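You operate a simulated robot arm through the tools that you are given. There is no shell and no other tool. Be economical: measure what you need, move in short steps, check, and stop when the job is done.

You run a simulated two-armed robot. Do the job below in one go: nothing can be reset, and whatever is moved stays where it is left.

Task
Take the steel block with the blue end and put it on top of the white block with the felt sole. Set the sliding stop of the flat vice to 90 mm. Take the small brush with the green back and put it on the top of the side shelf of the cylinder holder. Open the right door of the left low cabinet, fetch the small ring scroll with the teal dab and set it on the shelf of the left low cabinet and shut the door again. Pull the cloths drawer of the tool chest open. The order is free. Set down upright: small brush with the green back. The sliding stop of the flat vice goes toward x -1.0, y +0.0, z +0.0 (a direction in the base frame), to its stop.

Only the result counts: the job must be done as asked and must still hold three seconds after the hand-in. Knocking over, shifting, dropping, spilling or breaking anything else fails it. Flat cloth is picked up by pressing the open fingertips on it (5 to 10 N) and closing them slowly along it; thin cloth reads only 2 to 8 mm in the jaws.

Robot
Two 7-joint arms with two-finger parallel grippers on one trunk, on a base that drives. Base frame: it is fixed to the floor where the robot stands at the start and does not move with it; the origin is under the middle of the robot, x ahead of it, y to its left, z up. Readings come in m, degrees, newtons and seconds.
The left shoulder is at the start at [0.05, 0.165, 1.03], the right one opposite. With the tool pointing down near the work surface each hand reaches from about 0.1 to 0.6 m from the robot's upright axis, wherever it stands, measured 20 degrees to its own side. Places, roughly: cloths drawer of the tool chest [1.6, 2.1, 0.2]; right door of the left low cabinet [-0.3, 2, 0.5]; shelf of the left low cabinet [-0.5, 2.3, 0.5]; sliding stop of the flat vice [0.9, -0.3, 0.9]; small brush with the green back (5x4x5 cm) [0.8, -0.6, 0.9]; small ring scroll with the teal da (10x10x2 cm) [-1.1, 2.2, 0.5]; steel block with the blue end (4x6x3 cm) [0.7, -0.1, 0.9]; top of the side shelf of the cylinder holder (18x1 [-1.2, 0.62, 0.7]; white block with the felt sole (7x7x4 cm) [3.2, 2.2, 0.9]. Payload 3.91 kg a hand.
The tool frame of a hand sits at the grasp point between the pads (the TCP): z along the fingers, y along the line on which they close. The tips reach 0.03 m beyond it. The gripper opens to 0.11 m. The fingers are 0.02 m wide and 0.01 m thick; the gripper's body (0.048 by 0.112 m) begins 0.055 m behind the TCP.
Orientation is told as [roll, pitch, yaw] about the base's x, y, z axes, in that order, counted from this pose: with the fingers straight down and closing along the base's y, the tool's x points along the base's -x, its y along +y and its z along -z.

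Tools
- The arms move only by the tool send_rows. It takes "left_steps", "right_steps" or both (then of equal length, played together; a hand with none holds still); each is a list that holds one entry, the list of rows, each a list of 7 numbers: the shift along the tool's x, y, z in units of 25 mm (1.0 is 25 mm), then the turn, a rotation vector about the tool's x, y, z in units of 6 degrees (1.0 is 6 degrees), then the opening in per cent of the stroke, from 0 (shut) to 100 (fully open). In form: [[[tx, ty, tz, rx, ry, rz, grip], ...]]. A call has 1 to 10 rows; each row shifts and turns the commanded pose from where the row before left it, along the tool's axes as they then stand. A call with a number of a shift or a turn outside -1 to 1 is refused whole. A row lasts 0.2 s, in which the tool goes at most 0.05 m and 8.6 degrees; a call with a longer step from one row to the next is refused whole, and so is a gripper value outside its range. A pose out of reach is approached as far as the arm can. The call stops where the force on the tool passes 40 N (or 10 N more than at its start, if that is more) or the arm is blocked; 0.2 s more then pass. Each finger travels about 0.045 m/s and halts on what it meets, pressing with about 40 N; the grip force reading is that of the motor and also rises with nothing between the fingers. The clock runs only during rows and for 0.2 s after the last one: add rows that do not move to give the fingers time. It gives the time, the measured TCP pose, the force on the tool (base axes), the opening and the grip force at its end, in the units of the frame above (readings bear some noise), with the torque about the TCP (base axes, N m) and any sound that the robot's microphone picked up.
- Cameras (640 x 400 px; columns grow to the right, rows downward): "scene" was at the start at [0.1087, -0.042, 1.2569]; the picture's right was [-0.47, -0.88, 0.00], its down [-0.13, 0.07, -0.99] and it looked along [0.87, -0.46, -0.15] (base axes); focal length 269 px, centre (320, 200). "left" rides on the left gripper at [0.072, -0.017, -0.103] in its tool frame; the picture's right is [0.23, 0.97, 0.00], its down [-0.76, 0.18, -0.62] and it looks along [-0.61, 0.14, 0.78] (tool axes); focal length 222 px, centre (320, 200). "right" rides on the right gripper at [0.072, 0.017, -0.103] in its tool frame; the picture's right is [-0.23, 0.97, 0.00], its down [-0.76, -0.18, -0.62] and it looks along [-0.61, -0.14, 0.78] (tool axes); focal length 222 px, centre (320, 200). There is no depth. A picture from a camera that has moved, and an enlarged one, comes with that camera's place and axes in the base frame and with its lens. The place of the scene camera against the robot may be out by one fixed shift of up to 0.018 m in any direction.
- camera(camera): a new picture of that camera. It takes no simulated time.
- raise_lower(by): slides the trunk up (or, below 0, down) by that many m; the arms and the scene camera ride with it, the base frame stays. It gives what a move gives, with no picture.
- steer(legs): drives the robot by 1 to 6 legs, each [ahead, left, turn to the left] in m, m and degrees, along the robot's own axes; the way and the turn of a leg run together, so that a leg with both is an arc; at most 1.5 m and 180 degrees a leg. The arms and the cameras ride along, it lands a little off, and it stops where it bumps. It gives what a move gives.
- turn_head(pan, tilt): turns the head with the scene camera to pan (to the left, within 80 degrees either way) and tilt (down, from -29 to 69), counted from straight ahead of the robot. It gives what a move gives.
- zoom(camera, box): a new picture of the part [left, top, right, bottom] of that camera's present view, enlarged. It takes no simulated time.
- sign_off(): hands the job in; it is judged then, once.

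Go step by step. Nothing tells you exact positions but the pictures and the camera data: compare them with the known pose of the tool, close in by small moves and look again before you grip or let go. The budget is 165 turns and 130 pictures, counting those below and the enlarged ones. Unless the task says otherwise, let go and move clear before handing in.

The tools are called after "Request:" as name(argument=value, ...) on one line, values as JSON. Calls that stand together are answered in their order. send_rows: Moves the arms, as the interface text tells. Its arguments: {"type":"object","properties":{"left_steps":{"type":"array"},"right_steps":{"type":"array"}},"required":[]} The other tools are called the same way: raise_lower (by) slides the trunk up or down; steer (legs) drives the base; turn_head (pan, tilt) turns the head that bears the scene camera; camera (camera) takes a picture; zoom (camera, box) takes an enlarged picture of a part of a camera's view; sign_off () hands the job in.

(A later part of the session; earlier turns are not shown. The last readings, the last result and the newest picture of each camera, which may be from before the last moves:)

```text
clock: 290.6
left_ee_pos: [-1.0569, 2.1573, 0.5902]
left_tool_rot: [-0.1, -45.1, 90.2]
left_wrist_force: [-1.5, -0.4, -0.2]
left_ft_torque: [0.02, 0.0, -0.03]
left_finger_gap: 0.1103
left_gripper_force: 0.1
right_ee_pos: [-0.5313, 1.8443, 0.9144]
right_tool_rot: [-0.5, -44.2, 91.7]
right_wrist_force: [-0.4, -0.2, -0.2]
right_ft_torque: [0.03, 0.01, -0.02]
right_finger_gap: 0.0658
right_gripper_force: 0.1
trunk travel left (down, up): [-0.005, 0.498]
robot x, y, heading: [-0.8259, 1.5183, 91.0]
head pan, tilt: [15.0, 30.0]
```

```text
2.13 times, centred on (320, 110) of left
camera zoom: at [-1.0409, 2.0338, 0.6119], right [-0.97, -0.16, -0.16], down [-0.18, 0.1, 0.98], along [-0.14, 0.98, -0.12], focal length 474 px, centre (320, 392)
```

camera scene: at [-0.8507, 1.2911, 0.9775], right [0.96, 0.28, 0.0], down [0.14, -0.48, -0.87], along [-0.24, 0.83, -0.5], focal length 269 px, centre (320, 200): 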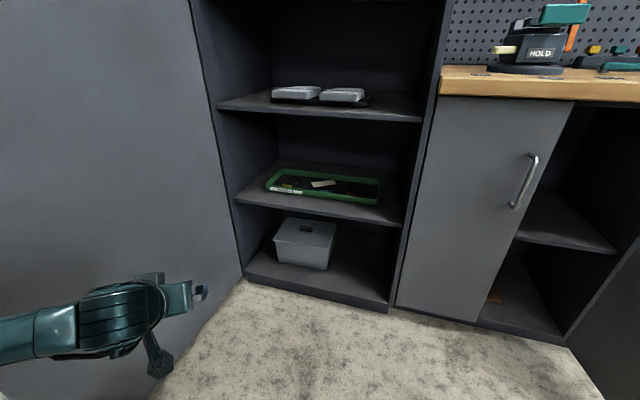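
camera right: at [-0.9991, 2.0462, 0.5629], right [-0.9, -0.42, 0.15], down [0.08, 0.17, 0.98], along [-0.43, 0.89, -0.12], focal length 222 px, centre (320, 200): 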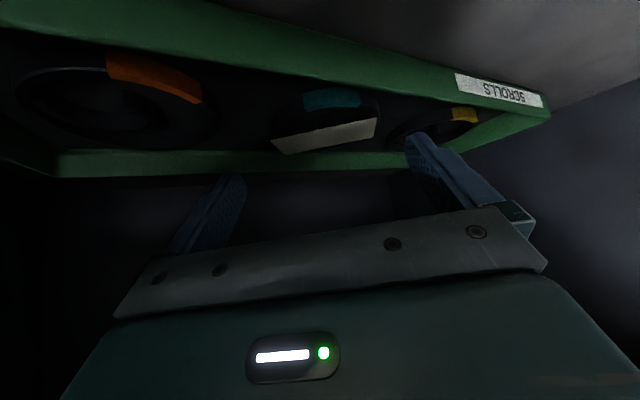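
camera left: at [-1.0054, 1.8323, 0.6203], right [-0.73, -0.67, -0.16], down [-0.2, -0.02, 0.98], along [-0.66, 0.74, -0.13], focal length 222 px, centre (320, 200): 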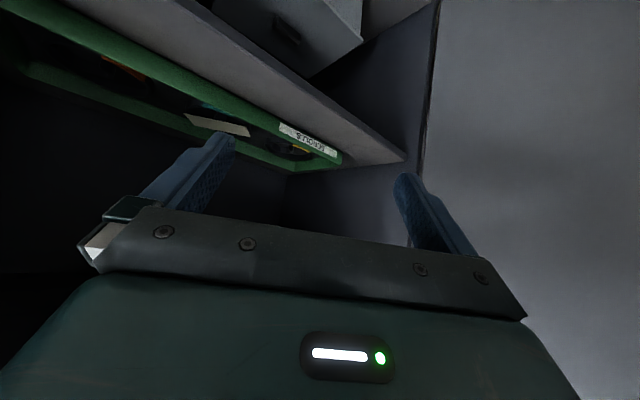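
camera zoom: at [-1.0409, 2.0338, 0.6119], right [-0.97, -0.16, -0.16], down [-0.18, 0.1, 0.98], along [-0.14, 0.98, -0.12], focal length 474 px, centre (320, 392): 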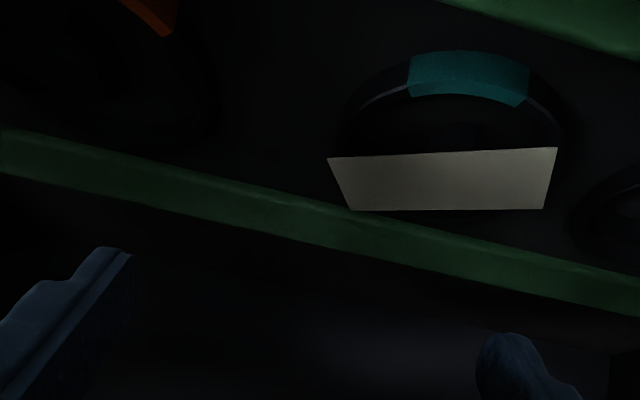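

The geometry is clear now: ring centre ≈ (-1.108, 2.235), top only z≈0.46. I'll line up on the new approach path.

Request:
send_rows(left_steps=[[[0.6, 0.4, -0.1, 0, 0, 0, 100], [0.6, 0.4, -0.1, 0, 0, 0, 100], [0.6, 0.4, -0.1, 0, 0, 0, 100], [0.7, 0.42, -0.1, 0, 0, 0, 100], [0.64, 0.42, -0.08, 0, 0, 0, 100]]])

Request:
steer(legs=[[0.04, 0, 0]])

```text
clock: 291.8
left_ee_pos: [-1.1102, 2.0931, 0.5429]
left_tool_rot: [-0.1, -45.1, 90.3]
left_wrist_force: [0.2, 0.2, -0.1]
left_ft_torque: [0.01, 0.03, 0.02]
left_finger_gap: 0.1099
left_gripper_force: 0.1
right_ee_pos: [-0.5324, 1.8436, 0.9158]
right_tool_rot: [-0.5, -44.2, 91.7]
right_wrist_force: [0.0, 0.1, -0.8]
right_ft_torque: [-0.06, 0.01, 0.0]
right_finger_gap: 0.0663
right_gripper_force: 0.1
trunk travel left (down, up): [-0.005, 0.498]
robot x, y, heading: [-0.8293, 1.515, 91.4]
head pan, tilt: [15.0, 30.0]
```

```text
clock: 292.6
left_ee_pos: [-1.1096, 2.1341, 0.5433]
left_tool_rot: [-0.2, -45.0, 90.3]
left_wrist_force: [-0.5, 0.5, 0.1]
left_ft_torque: [-0.01, -0.01, -0.03]
left_finger_gap: 0.1101
left_gripper_force: 0.2
right_ee_pos: [-0.534, 1.8849, 0.9159]
right_tool_rot: [-0.6, -44.3, 91.7]
right_wrist_force: [0.3, -0.2, 0.3]
right_ft_torque: [0.01, 0.0, 0.07]
right_finger_gap: 0.066
right_gripper_force: 0.0
trunk travel left (down, up): [-0.005, 0.498]
robot x, y, heading: [-0.83, 1.5605, 91.2]
head pan, tilt: [15.0, 30.0]
```

Request:
send_rows(left_steps=[[[0, -0.05, 0.8, 0, 0, 0, 100], [0, 0, 0.8, 0, 0, 0, 100], [0, 0, 0.8, 0, 0, 0, 100]]])

Request:
zoom(camera="left", box=[170, 60, 470, 240])

```text
clock: 293.4
left_ee_pos: [-1.1088, 2.1766, 0.5015]
left_tool_rot: [-0.3, -45.1, 90.3]
left_wrist_force: [-0.2, 0.2, 0.1]
left_ft_torque: [0.01, -0.02, 0.02]
left_finger_gap: 0.1101
left_gripper_force: 0.0
right_ee_pos: [-0.5329, 1.8842, 0.9151]
right_tool_rot: [-0.6, -44.2, 91.7]
right_wrist_force: [-0.8, 0.1, -0.5]
right_ft_torque: [0.0, 0.03, 0.0]
right_finger_gap: 0.0659
right_gripper_force: 0.2
trunk travel left (down, up): [-0.005, 0.498]
robot x, y, heading: [-0.8304, 1.5608, 91.0]
head pan, tilt: [15.0, 30.0]
```

```text
2.13 times, centred on (320, 150) of left
camera zoom: at [-1.0919, 2.0519, 0.5227], right [-0.97, -0.16, -0.16], down [-0.18, 0.1, 0.98], along [-0.14, 0.98, -0.12], focal length 474 px, centre (320, 307)
```

zoom: 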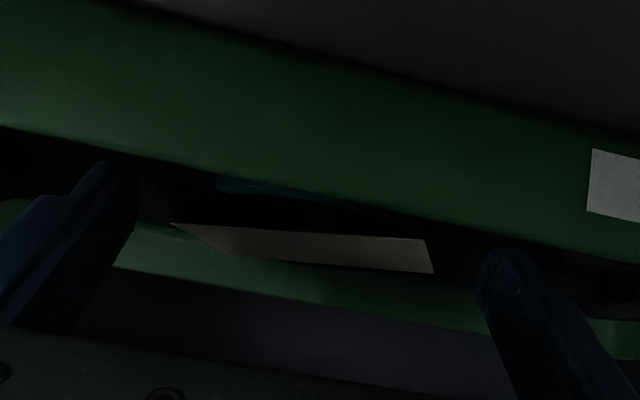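

Still centred on the ring. Go the last 4 cm in.

Request:
send_rows(left_steps=[[[0, 0, 0.5, 0, 0, 0, 100], [0, 0, 0.5, 0, 0, 0, 100], [0, 0, 0.4, 0, 0, 0, 100], [0, 0, 0.2, 0, 0, 0, 100], [0, 0, 0, 0, 0, 0, 100]]])

```text
clock: 294.2
left_ee_pos: [-1.1094, 2.2035, 0.4923]
left_tool_rot: [-0.4, -46.6, 90.2]
left_wrist_force: [0.2, 0.2, 13.1]
left_ft_torque: [0.19, 0.67, 0.1]
left_finger_gap: 0.1097
left_gripper_force: 0.1
right_ee_pos: [-0.5327, 1.8851, 0.9153]
right_tool_rot: [-0.5, -44.3, 91.8]
right_wrist_force: [-0.2, 0.4, 0.2]
right_ft_torque: [-0.03, 0.01, -0.03]
right_finger_gap: 0.0658
right_gripper_force: 0.0
trunk travel left (down, up): [-0.005, 0.498]
robot x, y, heading: [-0.8326, 1.5589, 91.2]
head pan, tilt: [15.0, 30.0]
stopped in row 3 (left hand): the force on the tool passed its limit at 44 N (the readings are from after the stop); the commanded pose is now the measured one
```

Only the left fingertip's inner edge touches something (ring or card edge). I'll lift slightly, shift 4 mm left and 6 mm back, and go down again.

Request:
send_rows(left_steps=[[[-0.2, 0, -0.2, 0, 0.25, 0, 100], [0.17, 0.18, -0.17, 0, 0, 0, 100], [0.2, 0, 0.3, 0, 0, 0, 100], [0.2, 0, 0.3, 0, 0, 0, 100], [0.2, 0, 0.3, 0, 0, 0, 100], [0, 0, 0, 0, 0, 0, 100]]])

```text
clock: 295.2
left_ee_pos: [-1.114, 2.2052, 0.4934]
left_tool_rot: [-0.3, -46.1, 90.1]
left_wrist_force: [1.5, -0.3, 12.6]
left_ft_torque: [0.19, 0.69, 0.09]
left_finger_gap: 0.11
left_gripper_force: 0.0
right_ee_pos: [-0.5335, 1.8837, 0.9156]
right_tool_rot: [-0.5, -44.2, 91.8]
right_wrist_force: [-0.4, -0.1, 0.2]
right_ft_torque: [0.02, 0.01, 0.01]
right_finger_gap: 0.0659
right_gripper_force: 0.1
trunk travel left (down, up): [-0.005, 0.498]
robot x, y, heading: [-0.8289, 1.5561, 91.1]
head pan, tilt: [15.0, 30.0]
stopped in row 5 (left hand): the force on the tool passed its limit at 46 N (the readings are from after the stop); the commanded pose is now the measured one
```

Both tips are on the tray floor (z≈0.464), so the ring top is ~0.484 and its diameter is ~83 mm after all. I'll shift 15 mm toward me so the jaws sit on the ring's middle, and close.

Request:
send_rows(left_steps=[[[-0.1, 0, -0.1, 0, 0.18, 0, 100], [0.42, -0.2, -0.42, 0, 0, 0, 100], [0.05, 0, 0.05, 0, 0, 0, 100], [0, 0, 0, 0, 0, 0, 85], [0, 0, 0, 0, 0, 0, 70], [0, 0, 0, 0, 0, 0, 55], [0, 0, 0, 0, 0, 0, 45], [0, 0, 0, 0, 0, 0, 45]]])

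```text
clock: 297.0
left_ee_pos: [-1.1095, 2.1881, 0.4936]
left_tool_rot: [-0.3, -44.9, 90.1]
left_wrist_force: [-6.6, -1.3, 19.5]
left_ft_torque: [0.33, 0.57, 0.07]
left_finger_gap: 0.0533
left_gripper_force: 4.4
right_ee_pos: [-0.5335, 1.8831, 0.9148]
right_tool_rot: [-0.6, -44.3, 91.6]
right_wrist_force: [0.0, -0.2, 0.3]
right_ft_torque: [0.0, 0.02, -0.01]
right_finger_gap: 0.0657
right_gripper_force: 0.1
trunk travel left (down, up): [-0.005, 0.498]
robot x, y, heading: [-0.8324, 1.5576, 91.2]
head pan, tilt: [15.0, 30.0]
```

The jaws closed past the ring, so the tips were above it: the ring top really is ~0.46. I'll lift off and take a fresh look.

Request:
send_rows(left_steps=[[[-0.4, 0, -0.4, 0, 0, 0, 45], [-0.4, 0, -0.4, 0, 0, 0, 45], [0, 0, -0.8, 0, 0, 0, 45], [0, 0, -0.8, 0, 0, 0, 45], [-0.4, 0, -0.4, 0, 0, 0, 100], [-0.4, 0, -0.4, 0, 0, 0, 100], [0, 0, 0, 0, 0, 0, 100]]])

Request:
zoom(camera="left", box=[170, 20, 470, 200])

```text
clock: 298.6
left_ee_pos: [-1.1094, 2.1597, 0.5754]
left_tool_rot: [-0.3, -44.4, 90.4]
left_wrist_force: [0.6, -0.2, 0.3]
left_ft_torque: [0.04, 0.02, 0.03]
left_finger_gap: 0.11
left_gripper_force: 0.1
right_ee_pos: [-0.534, 1.8844, 0.915]
right_tool_rot: [-0.4, -44.2, 91.7]
right_wrist_force: [0.3, -0.7, 0.1]
right_ft_torque: [0.04, -0.01, -0.01]
right_finger_gap: 0.0659
right_gripper_force: 0.0
trunk travel left (down, up): [-0.005, 0.498]
robot x, y, heading: [-0.8271, 1.5579, 91.3]
head pan, tilt: [15.0, 30.0]
```

```text
2.13 times, centred on (320, 110) of left
camera zoom: at [-1.0926, 2.0367, 0.5983], right [-0.97, -0.16, -0.16], down [-0.18, 0.11, 0.98], along [-0.14, 0.98, -0.13], focal length 474 px, centre (320, 392)
```

zoom: 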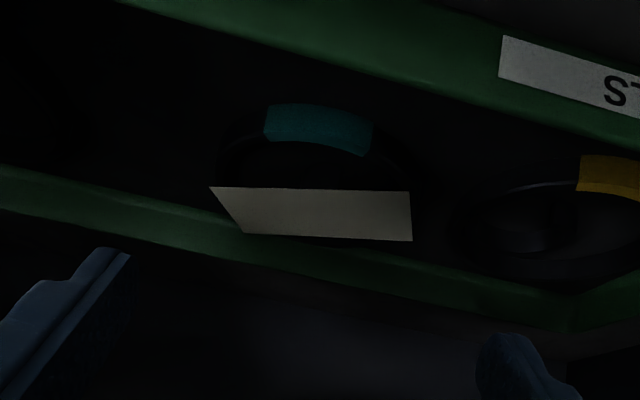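

Reassessing with all views: the ring is 10 cm wide with top at z≈0.465, centre about (-1.100, 2.252); before, a fingertip landed on its edge because I was ~1 cm off to the left. I'll re-centre carefully (5 mm margin per side) and go in deeper.

Request:
steer(legs=[[0.03, 0, 0]])

Request:
send_rows(left_steps=[[[0.48, -0.1, -0.05, 0, -0.05, 0, 100], [0.48, -0.1, -0.05, 0, 0, 0, 100], [0.48, -0.1, -0.05, 0, 0, 0, 100], [0.48, -0.08, -0.05, 0, 0, 0, 100]]])

```text
clock: 299.4
left_ee_pos: [-1.1111, 2.1903, 0.5754]
left_tool_rot: [-0.4, -44.5, 90.3]
left_wrist_force: [-0.6, -0.3, -0.5]
left_ft_torque: [0.01, -0.02, -0.01]
left_finger_gap: 0.11
left_gripper_force: 0.1
right_ee_pos: [-0.5344, 1.9144, 0.9149]
right_tool_rot: [-0.4, -44.2, 91.8]
right_wrist_force: [0.5, 0.3, -0.2]
right_ft_torque: [0.0, -0.03, 0.0]
right_finger_gap: 0.0663
right_gripper_force: 0.0
trunk travel left (down, up): [-0.005, 0.498]
robot x, y, heading: [-0.8304, 1.5862, 91.3]
head pan, tilt: [15.0, 30.0]
```

```text
clock: 300.4
left_ee_pos: [-1.1007, 2.1524, 0.5471]
left_tool_rot: [-0.3, -45.0, 90.1]
left_wrist_force: [0.4, 0.3, -0.1]
left_ft_torque: [-0.02, -0.02, 0.01]
left_finger_gap: 0.1099
left_gripper_force: 0.1
right_ee_pos: [-0.5349, 1.9155, 0.915]
right_tool_rot: [-0.5, -44.1, 91.7]
right_wrist_force: [0.6, 0.0, -0.5]
right_ft_torque: [0.02, 0.01, -0.03]
right_finger_gap: 0.066
right_gripper_force: 0.1
trunk travel left (down, up): [-0.005, 0.498]
robot x, y, heading: [-0.8305, 1.5881, 91.4]
head pan, tilt: [15.0, 30.0]
```

Request:
send_rows(left_steps=[[[0, 0, 0.8, 0, 0, 0, 100], [0, 0, 0.8, 0, 0, 0, 100], [0, 0, 0.7, 0, 0, 0, 100], [0, 0, 0.4, 0, 0, 0, 100], [0, 0, 0.4, 0, 0, 0, 100], [0, 0, 0.4, 0, 0, 0, 100], [0, 0, 0.3, 0, 0, 0, 100]]])

```text
clock: 302.0
left_ee_pos: [-1.1004, 2.2232, 0.4927]
left_tool_rot: [-0.3, -46.4, 90.0]
left_wrist_force: [0.6, 1.3, 11.2]
left_ft_torque: [0.19, 0.63, 0.02]
left_finger_gap: 0.1098
left_gripper_force: 0.2
right_ee_pos: [-0.5349, 1.9135, 0.9143]
right_tool_rot: [-0.5, -44.3, 91.8]
right_wrist_force: [0.5, -0.3, 0.5]
right_ft_torque: [0.0, 0.04, 0.0]
right_finger_gap: 0.0663
right_gripper_force: 0.0
trunk travel left (down, up): [-0.005, 0.498]
robot x, y, heading: [-0.8325, 1.5898, 91.1]
head pan, tilt: [15.0, 30.0]
stopped in row 7 (left hand): the force on the tool passed its limit at 44 N (the readings are from after the stop); the commanded pose is now the measured one
```

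The contact height is the same everywhere, so that is the tray floor: the ring spans z 0.465–0.485, ~88 mm wide, centre y≈2.218. The pads must span its centre line; I'll shift 9 mm back toward me, just off the floor, and close gently.

Request:
send_rows(left_steps=[[[-0.05, 0, -0.05, 0, 0.22, 0, 100], [0.25, -0.06, -0.25, 0, 0, 0, 100], [0, 0, 0, 0, 0, 0, 90], [0, 0, 0, 0, 0, 0, 80], [0, 0, 0, 0, 0, 0, 76], [0, 0, 0, 0, 0, 0, 74], [0, 0, 0, 0, 0, 0, 74]]])

```text
clock: 303.6
left_ee_pos: [-1.0993, 2.2131, 0.4925]
left_tool_rot: [-0.2, -44.8, 90.0]
left_wrist_force: [-8.4, -3.0, 19.7]
left_ft_torque: [0.23, 1.07, 0.28]
left_finger_gap: 0.0857
left_gripper_force: 3.6
right_ee_pos: [-0.5341, 1.9132, 0.9156]
right_tool_rot: [-0.5, -44.3, 91.7]
right_wrist_force: [-0.2, -0.9, 0.1]
right_ft_torque: [0.02, 0.0, 0.0]
right_finger_gap: 0.0659
right_gripper_force: 0.1
trunk travel left (down, up): [-0.005, 0.498]
robot x, y, heading: [-0.8274, 1.5854, 91.2]
head pan, tilt: [15.0, 30.0]
```

Request:
send_rows(left_steps=[[[-0.04, 0, -0.04, 0, 0, 0, 74], [0, 0, 0, 0, 0, 0, 70], [0, 0, 0, 0, 0, 0, 70], [0, 0, 0, 0, 0, 0, 65]]])

Request:
zoom(camera="left", box=[170, 80, 470, 260])

```text
clock: 304.6
left_ee_pos: [-1.0986, 2.2125, 0.4928]
left_tool_rot: [-0.3, -44.7, 90.1]
left_wrist_force: [-4.2, -2.7, 16.6]
left_ft_torque: [0.23, 0.55, 0.12]
left_finger_gap: 0.0766
left_gripper_force: 5.5
right_ee_pos: [-0.5338, 1.9136, 0.9156]
right_tool_rot: [-0.5, -44.2, 91.9]
right_wrist_force: [-0.4, -0.6, 0.3]
right_ft_torque: [-0.01, -0.01, 0.01]
right_finger_gap: 0.0658
right_gripper_force: 0.1
trunk travel left (down, up): [-0.005, 0.498]
robot x, y, heading: [-0.8312, 1.5903, 91.0]
head pan, tilt: [15.0, 30.0]
```

```text
2.13 times, centred on (320, 170) of left
camera zoom: at [-1.0821, 2.0892, 0.5157], right [-0.97, -0.16, -0.16], down [-0.18, 0.1, 0.98], along [-0.14, 0.98, -0.13], focal length 474 px, centre (320, 264)
```

zoom: 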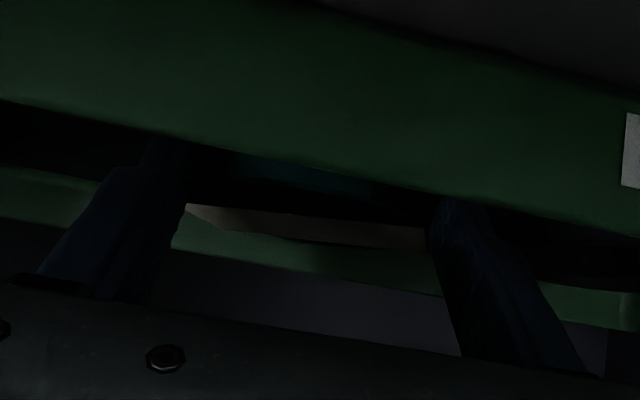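

The jaws are again squeezing the ring's front and pushing it back. I'll open, lift, go ~3.5 cm further in, and close there on the ring's true middle.

Request:
send_rows(left_steps=[[[0, 0, 0, 0, 0, 0, 100], [0, 0, 0, 0, 0, 0, 100], [-0.3, 0, -0.3, 0, 0, 0, 100], [-0.3, 0, -0.3, 0, 0, 0, 100], [-0.2, 0, -0.2, 0, 0, 0, 100]]])

Request:
steer(legs=[[0.03, 0, 0]])

Request:
zoom(camera="left", box=[170, 60, 470, 240])

```text
clock: 305.8
left_ee_pos: [-1.1003, 2.2132, 0.5194]
left_tool_rot: [-0.4, -44.5, 90.1]
left_wrist_force: [-0.5, -0.2, 0.2]
left_ft_torque: [-0.05, -0.03, 0.04]
left_finger_gap: 0.1102
left_gripper_force: 0.0
right_ee_pos: [-0.5347, 1.9144, 0.9143]
right_tool_rot: [-0.5, -44.2, 91.9]
right_wrist_force: [0.7, 0.4, 0.4]
right_ft_torque: [0.01, 0.02, 0.01]
right_finger_gap: 0.0658
right_gripper_force: 0.0
trunk travel left (down, up): [-0.005, 0.498]
robot x, y, heading: [-0.8299, 1.5902, 91.4]
head pan, tilt: [15.0, 30.0]
```

```text
clock: 306.6
left_ee_pos: [-1.0999, 2.2435, 0.5214]
left_tool_rot: [-0.4, -44.5, 90.2]
left_wrist_force: [0.4, 0.2, 0.2]
left_ft_torque: [-0.01, -0.02, -0.02]
left_finger_gap: 0.1099
left_gripper_force: 0.1
right_ee_pos: [-0.5355, 1.9441, 0.9145]
right_tool_rot: [-0.5, -44.2, 91.8]
right_wrist_force: [-0.7, 0.8, 0.2]
right_ft_torque: [0.0, 0.0, -0.01]
right_finger_gap: 0.0659
right_gripper_force: 0.0
trunk travel left (down, up): [-0.005, 0.498]
robot x, y, heading: [-0.8324, 1.6183, 91.3]
head pan, tilt: [15.0, 30.0]
```

```text
2.13 times, centred on (320, 150) of left
camera zoom: at [-1.0833, 2.119, 0.5427], right [-0.97, -0.16, -0.16], down [-0.18, 0.11, 0.98], along [-0.14, 0.98, -0.13], focal length 474 px, centre (320, 307)
```

zoom: 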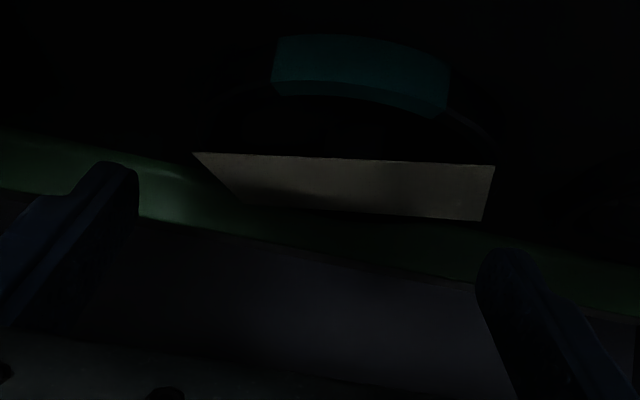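

This close view settles it: the ring's top is z≈0.466 (dab size consistent), centre ≈ (-1.1035, 2.266), and my left finger had been landing on its rim. I'll shift 4–5 mm left, back up, and come in along the tool axis again to floor depth.

Request:
send_rows(left_steps=[[[0.7, 0.09, -0.7, 0.05, -0.08, 0, 100], [0.7, 0.09, -0.7, 0, 0, 0, 100], [0, 0, 0.5, 0, 0, 0, 100], [0, 0, 0.5, 0, 0, 0, 100], [0, 0, 0.5, 0, 0, 0, 100], [0, 0, 0.4, 0, 0, 0, 100], [0, 0, 0.3, 0, 0, 0, 100]]])

```text
clock: 308.3
left_ee_pos: [-1.1027, 2.2365, 0.4932]
left_tool_rot: [-0.6, -46.5, 89.9]
left_wrist_force: [0.8, -0.5, 11.7]
left_ft_torque: [0.2, 0.65, 0.1]
left_finger_gap: 0.1099
left_gripper_force: 0.0
right_ee_pos: [-0.5341, 1.9438, 0.9141]
right_tool_rot: [-0.4, -44.2, 91.8]
right_wrist_force: [-0.8, -0.8, 1.1]
right_ft_torque: [-0.01, -0.02, -0.01]
right_finger_gap: 0.0659
right_gripper_force: 0.0
trunk travel left (down, up): [-0.005, 0.498]
robot x, y, heading: [-0.8317, 1.6199, 91.3]
head pan, tilt: [15.0, 30.0]
stopped in row 7 (left hand): the force on the tool passed its limit at 42 N (the readings are from after the stop); the commanded pose is now the measured one
```

Same contact on the left finger. The ring may extend further left than the dark image suggests, so I'll probe: lift a little, shift 9 mm left, and descend again.

Request:
send_rows(left_steps=[[[-0.15, 0, -0.15, 0.05, 0.25, 0, 100], [0, 0.36, 0, 0, 0, 0, 100], [0.15, 0, 0.15, 0, 0, 0, 100], [0.15, 0, 0.15, 0, 0, 0, 100], [0.15, 0, 0.15, 0, 0, 0, 100], [0.15, 0, 0.15, 0, 0, 0, 100]]])

```text
clock: 309.4
left_ee_pos: [-1.1128, 2.2401, 0.4937]
left_tool_rot: [-0.8, -45.8, 89.6]
left_wrist_force: [1.7, -0.1, 10.4]
left_ft_torque: [0.17, 0.62, 0.03]
left_finger_gap: 0.1093
left_gripper_force: 0.0
right_ee_pos: [-0.535, 1.9437, 0.9157]
right_tool_rot: [-0.6, -44.3, 91.9]
right_wrist_force: [0.2, -0.2, -0.2]
right_ft_torque: [-0.02, 0.0, -0.02]
right_finger_gap: 0.066
right_gripper_force: 0.1
trunk travel left (down, up): [-0.005, 0.498]
robot x, y, heading: [-0.8291, 1.615, 91.1]
head pan, tilt: [15.0, 30.0]
stopped in row 5 (left hand): the force on the tool passed its limit at 43 N (the readings are from after the stop); the commanded pose is now the measured one
```

The same height everywhere, so it's the tray floor. Close here (further in than before) and read the gap.

Request:
send_rows(left_steps=[[[-0.06, -0.2, -0.06, 0.05, 0.1, 0, 100], [0, 0, 0, 0, 0, 0, 85], [0, 0, 0, 0, 0, 0, 75], [0, 0, 0, 0, 0, 0, 65], [0, 0, 0, 0, 0, 0, 65], [0, 0, 0, 0, 0, 0, 65]]])

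```text
clock: 310.8
left_ee_pos: [-1.1087, 2.2372, 0.4939]
left_tool_rot: [-1.0, -44.8, 89.9]
left_wrist_force: [-7.1, -2.3, 18.4]
left_ft_torque: [0.34, -0.3, 0.03]
left_finger_gap: 0.0851
left_gripper_force: 40.0
right_ee_pos: [-0.5356, 1.9429, 0.9154]
right_tool_rot: [-0.5, -44.3, 91.9]
right_wrist_force: [0.9, 0.5, 0.4]
right_ft_torque: [0.02, 0.01, 0.01]
right_finger_gap: 0.066
right_gripper_force: 0.1
trunk travel left (down, up): [-0.005, 0.498]
robot x, y, heading: [-0.832, 1.619, 91.5]
head pan, tilt: [15.0, 30.0]
```

Clamped at 85 mm with full force, deeper than before. Lift very slowly.

Request:
send_rows(left_steps=[[[-0.06, 0, -0.06, 0, 0, 0, 50], [-0.06, 0, -0.06, 0, 0, 0, 50], [-0.08, 0, -0.08, 0, 0, 0, 50], [-0.1, 0, -0.1, 0, 0, 0, 50], [-0.1, 0, -0.1, 0, 0, 0, 50], [-0.1, 0, -0.1, 0, 0, 0, 50]]])

```text
clock: 312.2
left_ee_pos: [-1.1089, 2.2379, 0.5073]
left_tool_rot: [-1.1, -44.6, 89.7]
left_wrist_force: [0.2, 1.3, -2.0]
left_ft_torque: [-0.1, -0.02, 0.02]
left_finger_gap: 0.0797
left_gripper_force: 40.0
right_ee_pos: [-0.5355, 1.9434, 0.9143]
right_tool_rot: [-0.7, -44.2, 91.9]
right_wrist_force: [-0.3, 0.5, -0.8]
right_ft_torque: [0.02, -0.02, -0.01]
right_finger_gap: 0.066
right_gripper_force: 0.0
trunk travel left (down, up): [-0.005, 0.498]
robot x, y, heading: [-0.836, 1.6143, 91.3]
head pan, tilt: [15.0, 30.0]
```

Something is held now (≈2 N weight, gap 80 mm). A quick look.

Request:
zoom(camera="left", box=[170, 80, 470, 260])

```text
2.13 times, centred on (320, 170) of left
camera zoom: at [-1.0941, 2.1132, 0.5311], right [-0.97, -0.15, -0.17], down [-0.19, 0.11, 0.98], along [-0.12, 0.98, -0.13], focal length 474 px, centre (320, 264)
```

zoom: 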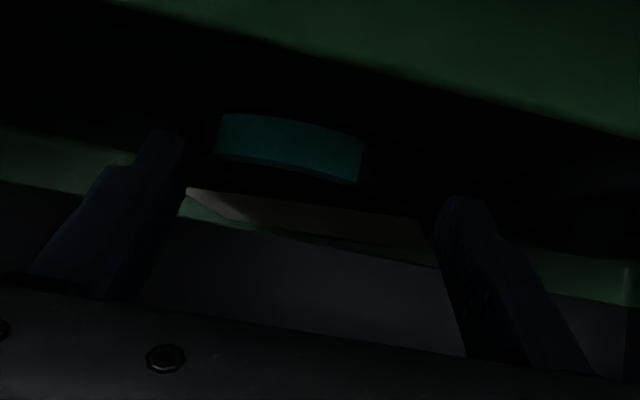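

The ring with its teal dab is between the fingers. Keep lifting gently.

Request:
send_rows(left_steps=[[[-0.12, 0, -0.12, 0, 0, 0, 45], [-0.16, 0, -0.16, 0, 0, 0, 45], [-0.2, 0, -0.2, 0, 0, 0, 45], [-0.2, 0, -0.2, 0, 0, 0, 45], [-0.2, 0, -0.2, 0, 0, 0, 45], [-0.2, 0, -0.2, 0, 0, 0, 45], [-0.2, 0, -0.2, 0, 0, 0, 45], [-0.2, 0, -0.2, 0, 0, 0, 45], [0, 0, 0, 0, 0, 0, 45]]])

```text
clock: 314.2
left_ee_pos: [-1.1087, 2.2373, 0.5621]
left_tool_rot: [-1.1, -44.6, 89.8]
left_wrist_force: [-0.8, 0.4, -0.1]
left_ft_torque: [0.0, 0.01, 0.02]
left_finger_gap: 0.0493
left_gripper_force: 0.1
right_ee_pos: [-0.5351, 1.9435, 0.9169]
right_tool_rot: [-0.6, -44.2, 91.9]
right_wrist_force: [0.1, 0.2, 0.1]
right_ft_torque: [-0.01, -0.01, 0.02]
right_finger_gap: 0.066
right_gripper_force: 0.0
trunk travel left (down, up): [-0.005, 0.498]
robot x, y, heading: [-0.8284, 1.6151, 91.1]
head pan, tilt: [15.0, 30.0]
```

It slipped again: the pads were still in front of the ring's widest point (it is 10 cm wide, pushed back each time). I'll go 4.5 cm deeper, keeping x since the ring is now centred in the jaws.

Request:
send_rows(left_steps=[[[0, 0, 0, 0, 0, 0, 100], [0, 0, 0, 0.08, -0.05, 0, 100], [0, 0, 0, 0.08, 0, 0, 100]]], right_steps=[[[0, 0, -1, 0, 0, 0, 60], [0, 0, -1, 0, 0, 0, 60], [0, 0, -1, 0, 0, 0, 60]]])

Request:
steer(legs=[[0.045, 0, 0]])

Request:
zoom(camera="left", box=[170, 40, 470, 220])

```text
clock: 315.0
left_ee_pos: [-1.1095, 2.2387, 0.562]
left_tool_rot: [-1.9, -44.9, 89.8]
left_wrist_force: [0.6, -0.6, -0.7]
left_ft_torque: [0.02, -0.04, -0.02]
left_finger_gap: 0.1099
left_gripper_force: 0.2
right_ee_pos: [-0.5342, 1.8925, 0.9685]
right_tool_rot: [-0.5, -44.2, 91.9]
right_wrist_force: [-0.5, 0.6, 0.3]
right_ft_torque: [0.0, 0.01, 0.01]
right_finger_gap: 0.0658
right_gripper_force: 0.0
trunk travel left (down, up): [-0.005, 0.498]
robot x, y, heading: [-0.8288, 1.6142, 91.4]
head pan, tilt: [15.0, 30.0]
```

```text
clock: 315.9
left_ee_pos: [-1.1099, 2.2837, 0.5624]
left_tool_rot: [-1.9, -44.9, 89.8]
left_wrist_force: [-0.6, -0.5, -0.1]
left_ft_torque: [-0.01, -0.02, -0.02]
left_finger_gap: 0.1099
left_gripper_force: 0.0
right_ee_pos: [-0.5358, 1.9376, 0.9674]
right_tool_rot: [-0.6, -44.2, 91.9]
right_wrist_force: [0.6, 0.3, 0.1]
right_ft_torque: [-0.03, 0.03, 0.01]
right_finger_gap: 0.0662
right_gripper_force: 0.0
trunk travel left (down, up): [-0.005, 0.498]
robot x, y, heading: [-0.8343, 1.6605, 91.5]
head pan, tilt: [15.0, 30.0]
```

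```text
2.13 times, centred on (320, 130) of left
camera zoom: at [-1.0972, 2.1587, 0.5837], right [-0.97, -0.13, -0.18], down [-0.2, 0.1, 0.97], along [-0.11, 0.99, -0.13], focal length 474 px, centre (320, 349)
```

zoom: 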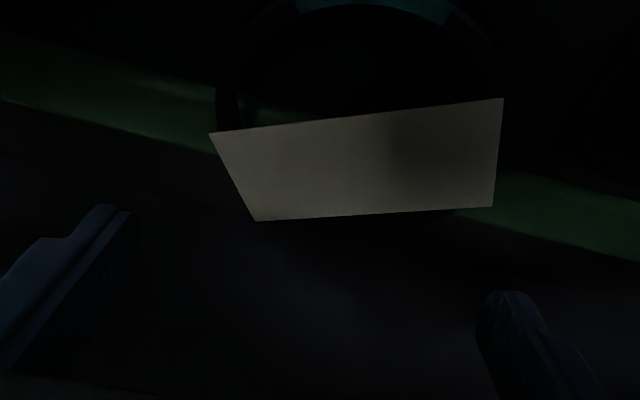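

The ring has ridden up with its back edge on the tray's rear wall, centre ≈ (-1.112, 2.309, 0.48), which makes its sides accessible. I'll level the hand's roll, move to its true middle and close.

Request:
send_rows(left_steps=[[[0.2, 0.05, 0.3, -0.16, 0, 0, 100], [0.2, 0.05, 0.3, -0.16, 0, 0, 100], [0.2, 0, 0.35, 0, 0, 0, 100], [0.2, 0, 0.35, 0, 0, 0, 100], [0.2, 0, 0.35, 0, 0, 0, 100], [0.2, 0, 0.3, 0, 0, 0, 100], [0.1, 0, 0.15, 0, 0, 0, 100]]])

Request:
send_rows(left_steps=[[[-0.04, 0, -0.04, 0, 0, 0, 95], [0, 0, 0, 0, 0, 0, 85], [0, 0, 0, 0, 0, 0, 75], [0, 0, 0, 0, 0, 0, 65], [0, 0, 0, 0, 0, 0, 65], [0, 0, 0, 0, 0, 0, 65]]])

```text
clock: 317.5
left_ee_pos: [-1.1129, 2.2983, 0.5012]
left_tool_rot: [-0.1, -44.8, 89.9]
left_wrist_force: [0.0, -0.3, 0.2]
left_ft_torque: [-0.01, 0.02, -0.02]
left_finger_gap: 0.1102
left_gripper_force: 0.0
right_ee_pos: [-0.5361, 1.9369, 0.9692]
right_tool_rot: [-0.7, -44.2, 91.9]
right_wrist_force: [0.2, 0.0, -0.1]
right_ft_torque: [0.02, 0.0, 0.0]
right_finger_gap: 0.066
right_gripper_force: 0.0
trunk travel left (down, up): [-0.005, 0.498]
robot x, y, heading: [-0.834, 1.6581, 91.4]
head pan, tilt: [15.0, 30.0]
```

```text
clock: 318.9
left_ee_pos: [-1.113, 2.2984, 0.5013]
left_tool_rot: [-0.1, -44.9, 89.8]
left_wrist_force: [-0.5, 0.1, 0.5]
left_ft_torque: [-0.03, 0.0, 0.0]
left_finger_gap: 0.0981
left_gripper_force: 40.0
right_ee_pos: [-0.5372, 1.937, 0.9689]
right_tool_rot: [-0.6, -44.3, 91.9]
right_wrist_force: [0.4, -0.2, -0.1]
right_ft_torque: [0.0, -0.01, 0.0]
right_finger_gap: 0.0662
right_gripper_force: 0.0
trunk travel left (down, up): [-0.005, 0.498]
robot x, y, heading: [-0.8331, 1.6619, 91.2]
head pan, tilt: [15.0, 30.0]
```

Clamped at 98 mm, the true diameter. Lift slowly.

Request:
send_rows(left_steps=[[[-0.1, 0, -0.1, 0, 0, 0, 65], [-0.15, 0, -0.15, 0, 0, 0, 65], [-0.2, 0, -0.2, 0, 0, 0, 65], [-0.25, 0, -0.25, 0, 0, 0, 65], [-0.25, 0, -0.25, 0, 0, 0, 65], [-0.25, 0, -0.25, 0, 0, 0, 65], [-0.25, 0, -0.25, 0, 0, 0, 65], [-0.25, 0, -0.25, 0, 0, 0, 65], [0, 0, 0, 0, 0, 0, 65]]])

Request:
camera(camera="left")

```text
clock: 320.9
left_ee_pos: [-1.1125, 2.298, 0.562]
left_tool_rot: [-0.2, -44.8, 89.8]
left_wrist_force: [0.0, -0.3, -1.3]
left_ft_torque: [-0.02, -0.01, 0.03]
left_finger_gap: 0.0983
left_gripper_force: 39.9
right_ee_pos: [-0.5358, 1.9368, 0.9689]
right_tool_rot: [-0.6, -44.1, 91.9]
right_wrist_force: [1.5, -0.2, -1.2]
right_ft_torque: [0.0, 0.02, 0.0]
right_finger_gap: 0.0662
right_gripper_force: 0.1
trunk travel left (down, up): [-0.005, 0.498]
robot x, y, heading: [-0.8303, 1.6579, 91.3]
head pan, tilt: [15.0, 30.0]
```

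```text
3 pictures are left
camera left: at [-1.0957, 2.1735, 0.5845], right [-0.97, -0.16, -0.16], down [-0.18, 0.1, 0.98], along [-0.14, 0.98, -0.13], focal length 222 px, centre (320, 200)
```

left: 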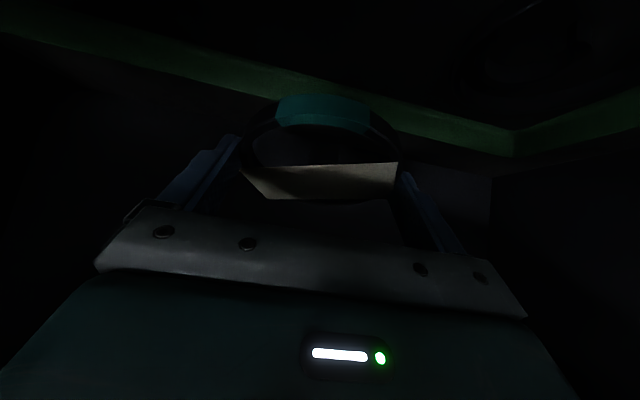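

The ring is held firmly across its full width with the card riding on top. Now back straight out, turn slightly, strafe to the open low cabinet.

Request:
steer(legs=[[-0.45, 0, 0], [0, 0, -6.3]])

Request:
raise_lower(by=0.03)

```text
clock: 324.2
left_ee_pos: [-1.0296, 1.8731, 0.5617]
left_tool_rot: [0.0, -44.8, 83.4]
left_wrist_force: [-0.6, -0.6, -1.4]
left_ft_torque: [-0.02, 0.03, 0.02]
left_finger_gap: 0.0982
left_gripper_force: 40.0
right_ee_pos: [-0.4977, 1.4527, 0.9691]
right_tool_rot: [-0.5, -44.2, 85.5]
right_wrist_force: [-0.5, 0.4, 0.3]
right_ft_torque: [-0.02, -0.01, -0.01]
right_finger_gap: 0.0661
right_gripper_force: 0.0
trunk travel left (down, up): [-0.005, 0.498]
robot x, y, heading: [-0.8247, 1.2093, 85.0]
head pan, tilt: [15.0, 30.0]
```

```text
clock: 324.9
left_ee_pos: [-1.0311, 1.8728, 0.5925]
left_tool_rot: [0.0, -44.9, 83.4]
left_wrist_force: [-0.6, 0.1, -2.5]
left_ft_torque: [-0.06, -0.01, 0.0]
left_finger_gap: 0.098
left_gripper_force: 40.1
right_ee_pos: [-0.497, 1.4522, 0.999]
right_tool_rot: [-0.6, -44.2, 85.5]
right_wrist_force: [0.7, -0.4, 0.5]
right_ft_torque: [-0.02, 0.01, -0.01]
right_finger_gap: 0.066
right_gripper_force: 0.1
trunk travel left (down, up): [-0.035, 0.468]
robot x, y, heading: [-0.8207, 1.2076, 84.8]
head pan, tilt: [15.0, 30.0]
```

Request:
steer(legs=[[0.06, -0.677, 0]])

Request:
turn_head(pan=10, tilt=38)

Request:
camera(camera="scene")

```text
clock: 331.3
left_ee_pos: [-0.3531, 1.8732, 0.5912]
left_tool_rot: [-0.1, -44.8, 83.0]
left_wrist_force: [-1.2, -0.4, -1.5]
left_ft_torque: [-0.02, 0.0, 0.01]
left_finger_gap: 0.0981
left_gripper_force: 39.5
right_ee_pos: [0.1779, 1.4474, 0.9982]
right_tool_rot: [-0.8, -44.2, 85.1]
right_wrist_force: [-0.4, 0.0, -0.1]
right_ft_torque: [-0.01, 0.0, -0.02]
right_finger_gap: 0.066
right_gripper_force: 0.1
trunk travel left (down, up): [-0.035, 0.468]
robot x, y, heading: [-0.1476, 1.2096, 84.6]
head pan, tilt: [15.0, 30.0]
```

```text
clock: 332.0
left_ee_pos: [-0.3523, 1.8734, 0.5918]
left_tool_rot: [0.0, -44.9, 83.0]
left_wrist_force: [-0.1, 1.4, -2.0]
left_ft_torque: [-0.01, 0.02, -0.02]
left_finger_gap: 0.0982
left_gripper_force: 40.0
right_ee_pos: [0.1785, 1.4467, 0.9987]
right_tool_rot: [-0.6, -44.1, 85.1]
right_wrist_force: [0.2, -0.1, -0.2]
right_ft_torque: [-0.02, 0.01, 0.01]
right_finger_gap: 0.066
right_gripper_force: 0.1
trunk travel left (down, up): [-0.035, 0.468]
robot x, y, heading: [-0.1515, 1.2109, 84.5]
head pan, tilt: [10.0, 38.0]
```

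```text
2 pictures are left
camera scene: at [-0.156, 1.3252, 0.9952], right [1.0, 0.08, 0.0], down [0.05, -0.61, -0.79], along [-0.06, 0.79, -0.62], focal length 269 px, centre (320, 200)
```

scene: 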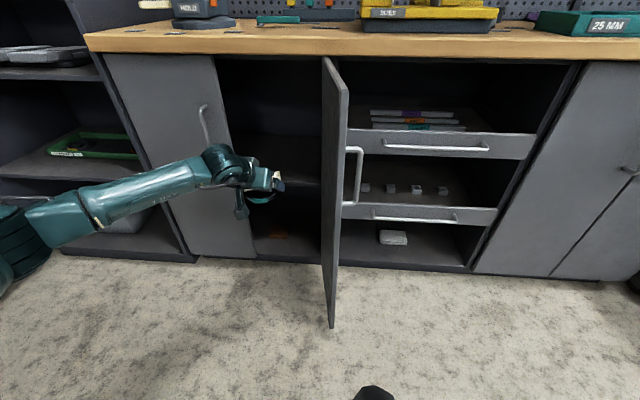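

The ring is centred in the opening and clear of both doors. Drive in 25 cm, then lower gently.

Request:
steer(legs=[[0.25, 0, 0]])

Request:
raise_lower(by=-0.03)

```text
clock: 333.8
left_ee_pos: [-0.3306, 2.122, 0.5918]
left_tool_rot: [-0.1, -44.9, 83.2]
left_wrist_force: [-0.7, 0.4, -1.6]
left_ft_torque: [-0.02, 0.01, 0.0]
left_finger_gap: 0.0984
left_gripper_force: 40.1
right_ee_pos: [0.2013, 1.6987, 0.9989]
right_tool_rot: [-0.6, -44.2, 85.4]
right_wrist_force: [0.5, 0.1, -1.0]
right_ft_torque: [0.02, 0.0, 0.02]
right_finger_gap: 0.0658
right_gripper_force: 0.1
trunk travel left (down, up): [-0.035, 0.468]
robot x, y, heading: [-0.1253, 1.456, 84.7]
head pan, tilt: [10.0, 38.0]
```

```text
clock: 334.5
left_ee_pos: [-0.3305, 2.122, 0.5614]
left_tool_rot: [0.0, -44.9, 83.2]
left_wrist_force: [0.2, 0.7, -1.7]
left_ft_torque: [-0.03, -0.02, 0.01]
left_finger_gap: 0.0981
left_gripper_force: 40.5
right_ee_pos: [0.1999, 1.698, 0.9688]
right_tool_rot: [-0.6, -44.2, 85.2]
right_wrist_force: [-0.1, 0.4, 0.8]
right_ft_torque: [0.01, -0.01, -0.02]
right_finger_gap: 0.0659
right_gripper_force: 0.1
trunk travel left (down, up): [-0.005, 0.498]
robot x, y, heading: [-0.1248, 1.4594, 84.5]
head pan, tilt: [10.0, 38.0]
```

Request:
send_rows(left_steps=[[[0.2, 0, 0.2, 0, 0, 0, 65], [0.2, 0, 0.2, 0, 0, 0, 65], [0.15, 0, 0.15, 0, 0, 0, 65], [0.1, 0, 0.1, 0, 0, 0, 65], [0, 0, 0, 0, 0, 0, 65]]])

Request:
camera(camera="left")

```text
clock: 335.7
left_ee_pos: [-0.3298, 2.1223, 0.5384]
left_tool_rot: [-0.2, -44.9, 83.1]
left_wrist_force: [0.0, -0.2, -2.1]
left_ft_torque: [-0.02, 0.0, 0.0]
left_finger_gap: 0.0983
left_gripper_force: 40.3
right_ee_pos: [0.2007, 1.6977, 0.968]
right_tool_rot: [-0.6, -44.2, 85.4]
right_wrist_force: [-0.4, -0.4, 0.7]
right_ft_torque: [-0.03, 0.0, 0.01]
right_finger_gap: 0.066
right_gripper_force: 0.0
trunk travel left (down, up): [-0.005, 0.498]
robot x, y, heading: [-0.1267, 1.4571, 84.9]
head pan, tilt: [10.0, 38.0]
```

```text
1 pictures are left
camera left: at [-0.328, 1.997, 0.5606], right [-0.99, -0.04, -0.16], down [-0.17, 0.12, 0.98], along [-0.02, 0.99, -0.13], focal length 222 px, centre (320, 200)
```

left: 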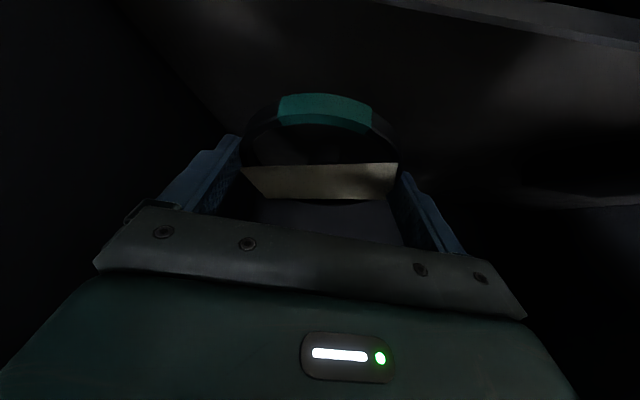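

The ring is well over the shelf (front edge y≈2.07). Keep lowering in small steps to contact.

Request:
send_rows(left_steps=[[[0.12, 0, 0.12, 0, 0, 0, 65], [0.12, 0, 0.12, 0, 0, 0, 65], [0.1, 0, 0.1, 0, 0, 0, 65], [0.06, 0, 0.06, 0, 0, 0, 65], [0, 0, 0, 0, 0, 0, 65]]])

```text
clock: 336.9
left_ee_pos: [-0.3301, 2.1217, 0.5247]
left_tool_rot: [0.0, -44.9, 83.2]
left_wrist_force: [0.7, 0.5, -1.8]
left_ft_torque: [-0.03, -0.02, 0.01]
left_finger_gap: 0.098
left_gripper_force: 40.0
right_ee_pos: [0.2004, 1.6979, 0.9679]
right_tool_rot: [-0.6, -44.2, 85.3]
right_wrist_force: [-0.6, -0.5, -0.5]
right_ft_torque: [0.0, 0.02, -0.01]
right_finger_gap: 0.0659
right_gripper_force: 0.0
trunk travel left (down, up): [-0.005, 0.498]
robot x, y, heading: [-0.1224, 1.4584, 84.5]
head pan, tilt: [10.0, 38.0]
```

Request:
send_rows(left_steps=[[[0.1, 0, 0.1, 0, 0, 0, 65], [0.1, 0, 0.1, 0, 0, 0, 65], [0.1, 0, 0.1, 0, 0, 0, 65], [0, 0, 0, 0, 0, 0, 65]]])

```text
clock: 337.9
left_ee_pos: [-0.3313, 2.1217, 0.5138]
left_tool_rot: [-0.1, -45.0, 83.3]
left_wrist_force: [0.8, 0.1, -1.3]
left_ft_torque: [-0.03, -0.04, 0.02]
left_finger_gap: 0.0981
left_gripper_force: 39.8
right_ee_pos: [0.201, 1.6978, 0.9695]
right_tool_rot: [-0.5, -44.2, 85.3]
right_wrist_force: [0.1, 0.1, 0.2]
right_ft_torque: [-0.04, -0.01, 0.04]
right_finger_gap: 0.066
right_gripper_force: 0.1
trunk travel left (down, up): [-0.005, 0.498]
robot x, y, heading: [-0.1267, 1.4576, 84.6]
head pan, tilt: [10.0, 38.0]
```

Request:
send_rows(left_steps=[[[0.08, 0, 0.08, 0, 0, 0, 65], [0.08, 0, 0.08, 0, 0, 0, 65], [0, 0, 0, 0, 0, 0, 65]]])

```text
clock: 338.7
left_ee_pos: [-0.3289, 2.1223, 0.5087]
left_tool_rot: [-0.1, -44.9, 83.2]
left_wrist_force: [0.6, -0.1, -2.0]
left_ft_torque: [-0.03, -0.05, 0.01]
left_finger_gap: 0.0981
left_gripper_force: 39.6
right_ee_pos: [0.201, 1.6994, 0.9685]
right_tool_rot: [-0.6, -44.2, 85.3]
right_wrist_force: [-0.5, -0.5, 0.0]
right_ft_torque: [0.0, 0.01, 0.05]
right_finger_gap: 0.066
right_gripper_force: 0.0
trunk travel left (down, up): [-0.005, 0.498]
robot x, y, heading: [-0.1238, 1.4569, 84.6]
head pan, tilt: [10.0, 38.0]
```

Request:
send_rows(left_steps=[[[0.08, 0, 0.08, 0, 0, 0, 65], [0.08, 0, 0.08, 0, 0, 0, 65], [0.08, 0, 0.08, 0, 0, 0, 65], [0, 0, 0, 0, 0, 0, 65]]])

```text
clock: 339.7
left_ee_pos: [-0.3301, 2.1219, 0.4996]
left_tool_rot: [-0.1, -44.8, 83.0]
left_wrist_force: [0.4, 0.7, -1.5]
left_ft_torque: [-0.04, -0.01, -0.02]
left_finger_gap: 0.0977
left_gripper_force: 39.7
right_ee_pos: [0.2009, 1.6977, 0.9688]
right_tool_rot: [-0.6, -44.2, 85.3]
right_wrist_force: [-0.3, 0.9, 0.1]
right_ft_torque: [0.01, 0.02, 0.01]
right_finger_gap: 0.0661
right_gripper_force: 0.0
trunk travel left (down, up): [-0.005, 0.498]
robot x, y, heading: [-0.1262, 1.4554, 84.8]
head pan, tilt: [10.0, 38.0]
```

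Request:
send_rows(left_steps=[[[0.08, 0, 0.08, 0, 0, 0, 65], [0.08, 0, 0.08, 0, 0, 0, 65], [0.08, 0, 0.08, 0, 0, 0, 65], [0, 0, 0, 0, 0, 0, 65]]])

```text
clock: 340.7
left_ee_pos: [-0.3292, 2.1241, 0.4953]
left_tool_rot: [-0.2, -45.5, 83.2]
left_wrist_force: [3.9, 6.5, 18.8]
left_ft_torque: [-0.47, -0.21, 0.13]
left_finger_gap: 0.0978
left_gripper_force: 39.9
right_ee_pos: [0.201, 1.6965, 0.9688]
right_tool_rot: [-0.5, -44.3, 85.2]
right_wrist_force: [0.3, 0.0, 0.4]
right_ft_torque: [-0.03, 0.01, 0.0]
right_finger_gap: 0.0657
right_gripper_force: 0.1
trunk travel left (down, up): [-0.005, 0.498]
robot x, y, heading: [-0.1257, 1.4567, 84.5]
head pan, tilt: [10.0, 38.0]
```

Contact is at the ring's front edge: it's held with its back ~11° high. I'll lift 6 mm, level it by rotating the hand, then lower again.

Request:
send_rows(left_steps=[[[-0.17, 0, -0.17, 0, 0, 0, 65], [0, 0, 0, 0, 0.6, 0, 65], [0, 0, 0, 0, 0.6, 0, 65], [0, 0, 0, 0, 0.6, 0, 65], [0, 0, 0, 0, 0, 0, 65], [0.05, 0, 0.08, 0, 0, 0, 65], [0.05, 0, 0.08, 0, 0, 0, 65], [0, 0, 0, 0, 0, 0, 65]]])

```text
clock: 342.5
left_ee_pos: [-0.33, 2.1219, 0.4931]
left_tool_rot: [0.1, -34.1, 83.2]
left_wrist_force: [0.6, 0.0, -1.6]
left_ft_torque: [-0.02, 0.03, 0.01]
left_finger_gap: 0.0976
left_gripper_force: 40.1
right_ee_pos: [0.2021, 1.6977, 0.9676]
right_tool_rot: [-0.5, -44.2, 85.3]
right_wrist_force: [0.1, 0.2, 0.4]
right_ft_torque: [-0.02, 0.0, -0.01]
right_finger_gap: 0.0661
right_gripper_force: 0.1
trunk travel left (down, up): [-0.005, 0.498]
robot x, y, heading: [-0.1234, 1.4563, 84.7]
head pan, tilt: [10.0, 38.0]
```

Request:
send_rows(left_steps=[[[0.05, 0, 0.075, 0, 0, 0, 65], [0.05, 0, 0.075, 0, 0, 0, 65], [0.05, 0, 0.075, 0, 0, 0, 65], [0.05, 0, 0.075, 0, 0, 0, 65], [0, 0, 0, 0, 0, 0, 65]]])

```text
clock: 343.7
left_ee_pos: [-0.3308, 2.1237, 0.4926]
left_tool_rot: [-0.1, -34.8, 83.1]
left_wrist_force: [-3.6, -13.1, 36.5]
left_ft_torque: [-0.01, 0.74, -0.01]
left_finger_gap: 0.0977
left_gripper_force: 40.2
right_ee_pos: [0.2016, 1.6952, 0.9692]
right_tool_rot: [-0.5, -44.5, 85.3]
right_wrist_force: [0.0, -0.2, 0.4]
right_ft_torque: [-0.02, 0.01, 0.01]
right_finger_gap: 0.0661
right_gripper_force: 0.1
trunk travel left (down, up): [-0.005, 0.498]
robot x, y, heading: [-0.1269, 1.4593, 84.6]
head pan, tilt: [10.0, 38.0]
```

Level contact now. Ease off 1 mm, open, and withdraw along the tool axis.

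Request:
send_rows(left_steps=[[[-0.025, 0, -0.035, 0, 0, 0, 65], [0, 0, 0, 0, 0, 0, 85], [0, 0, 0, 0, 0, 0, 100], [0, 0, 0, 0, 0, 0, 100], [0, 0, -0.3, 0, 0, 0, 100], [0, 0, -0.6, 0, 0, 0, 100], [0, 0, -0.8, 0, 0, 0, 100], [0.3, 0, -0.8, 0, 0, 0, 100]]])

Request:
steer(legs=[[-0.35, 0, 0]])

```text
clock: 345.5
left_ee_pos: [-0.3363, 2.0811, 0.5319]
left_tool_rot: [0.1, -34.0, 83.2]
left_wrist_force: [0.6, 0.7, 0.3]
left_ft_torque: [-0.02, -0.06, 0.01]
left_finger_gap: 0.1102
left_gripper_force: 0.1
right_ee_pos: [0.2006, 1.6982, 0.9688]
right_tool_rot: [-0.6, -44.2, 85.3]
right_wrist_force: [-0.1, 0.3, -0.2]
right_ft_torque: [0.0, 0.0, -0.01]
right_finger_gap: 0.0661
right_gripper_force: 0.1
trunk travel left (down, up): [-0.005, 0.498]
robot x, y, heading: [-0.1263, 1.4588, 84.6]
head pan, tilt: [10.0, 38.0]
```

```text
clock: 347.8
left_ee_pos: [-0.3672, 1.7336, 0.5331]
left_tool_rot: [0.1, -34.1, 83.1]
left_wrist_force: [-0.4, 0.3, 0.1]
left_ft_torque: [0.03, 0.0, 0.01]
left_finger_gap: 0.1099
left_gripper_force: 0.0
right_ee_pos: [0.1687, 1.3498, 0.9693]
right_tool_rot: [-0.6, -44.2, 85.3]
right_wrist_force: [0.4, -0.3, 0.5]
right_ft_torque: [-0.03, -0.03, -0.02]
right_finger_gap: 0.0659
right_gripper_force: 0.1
trunk travel left (down, up): [-0.005, 0.498]
robot x, y, heading: [-0.1558, 1.1074, 84.5]
head pan, tilt: [10.0, 38.0]
```

The ring is released and I'm out. Now to shut the door: lower and close the left hand, go around to the door's outer side.

Request:
send_rows(left_steps=[[[0.93, 0, 0.18, 0, 0, 0, 50], [0.93, 0, 0.18, 0, 0, 0, 0], [0.93, 0, 0.18, 0, 0, 0, 0], [0.93, 0, 0.18, 0, 0, 0, 0], [0.93, 0, 0.18, 0, 0, 0, 0], [0.93, 0, 0.18, 0, 0, 0, 0], [0, 0, 0, 0, 0, 0, 0]]])

Request:
steer(legs=[[0.03, -0.4, 0], [0.22, 0, 0]])

```text
clock: 349.4
left_ee_pos: [-0.3794, 1.6329, 0.4338]
left_tool_rot: [-0.1, -34.2, 83.2]
left_wrist_force: [0.1, 0.0, 1.0]
left_ft_torque: [-0.04, -0.01, -0.03]
left_finger_gap: 0.0001
left_gripper_force: 30.4
right_ee_pos: [0.1686, 1.3495, 0.9685]
right_tool_rot: [-0.4, -44.2, 85.2]
right_wrist_force: [-0.5, 0.7, -0.5]
right_ft_torque: [-0.02, -0.02, 0.0]
right_finger_gap: 0.0659
right_gripper_force: 0.2
trunk travel left (down, up): [-0.005, 0.498]
robot x, y, heading: [-0.1622, 1.1144, 84.8]
head pan, tilt: [10.0, 38.0]
```

```text
clock: 354.8
left_ee_pos: [0.0392, 1.8457, 0.4328]
left_tool_rot: [0.1, -34.0, 83.2]
left_wrist_force: [0.0, 0.1, 0.2]
left_ft_torque: [-0.01, 0.02, 0.0]
left_finger_gap: 0.0
left_gripper_force: 37.9
right_ee_pos: [0.5891, 1.5618, 0.9684]
right_tool_rot: [-0.6, -44.3, 85.4]
right_wrist_force: [-0.3, -1.1, 0.3]
right_ft_torque: [0.0, 0.01, 0.0]
right_finger_gap: 0.0658
right_gripper_force: 0.1
trunk travel left (down, up): [-0.005, 0.498]
robot x, y, heading: [0.2647, 1.3181, 84.7]
head pan, tilt: [10.0, 38.0]
```

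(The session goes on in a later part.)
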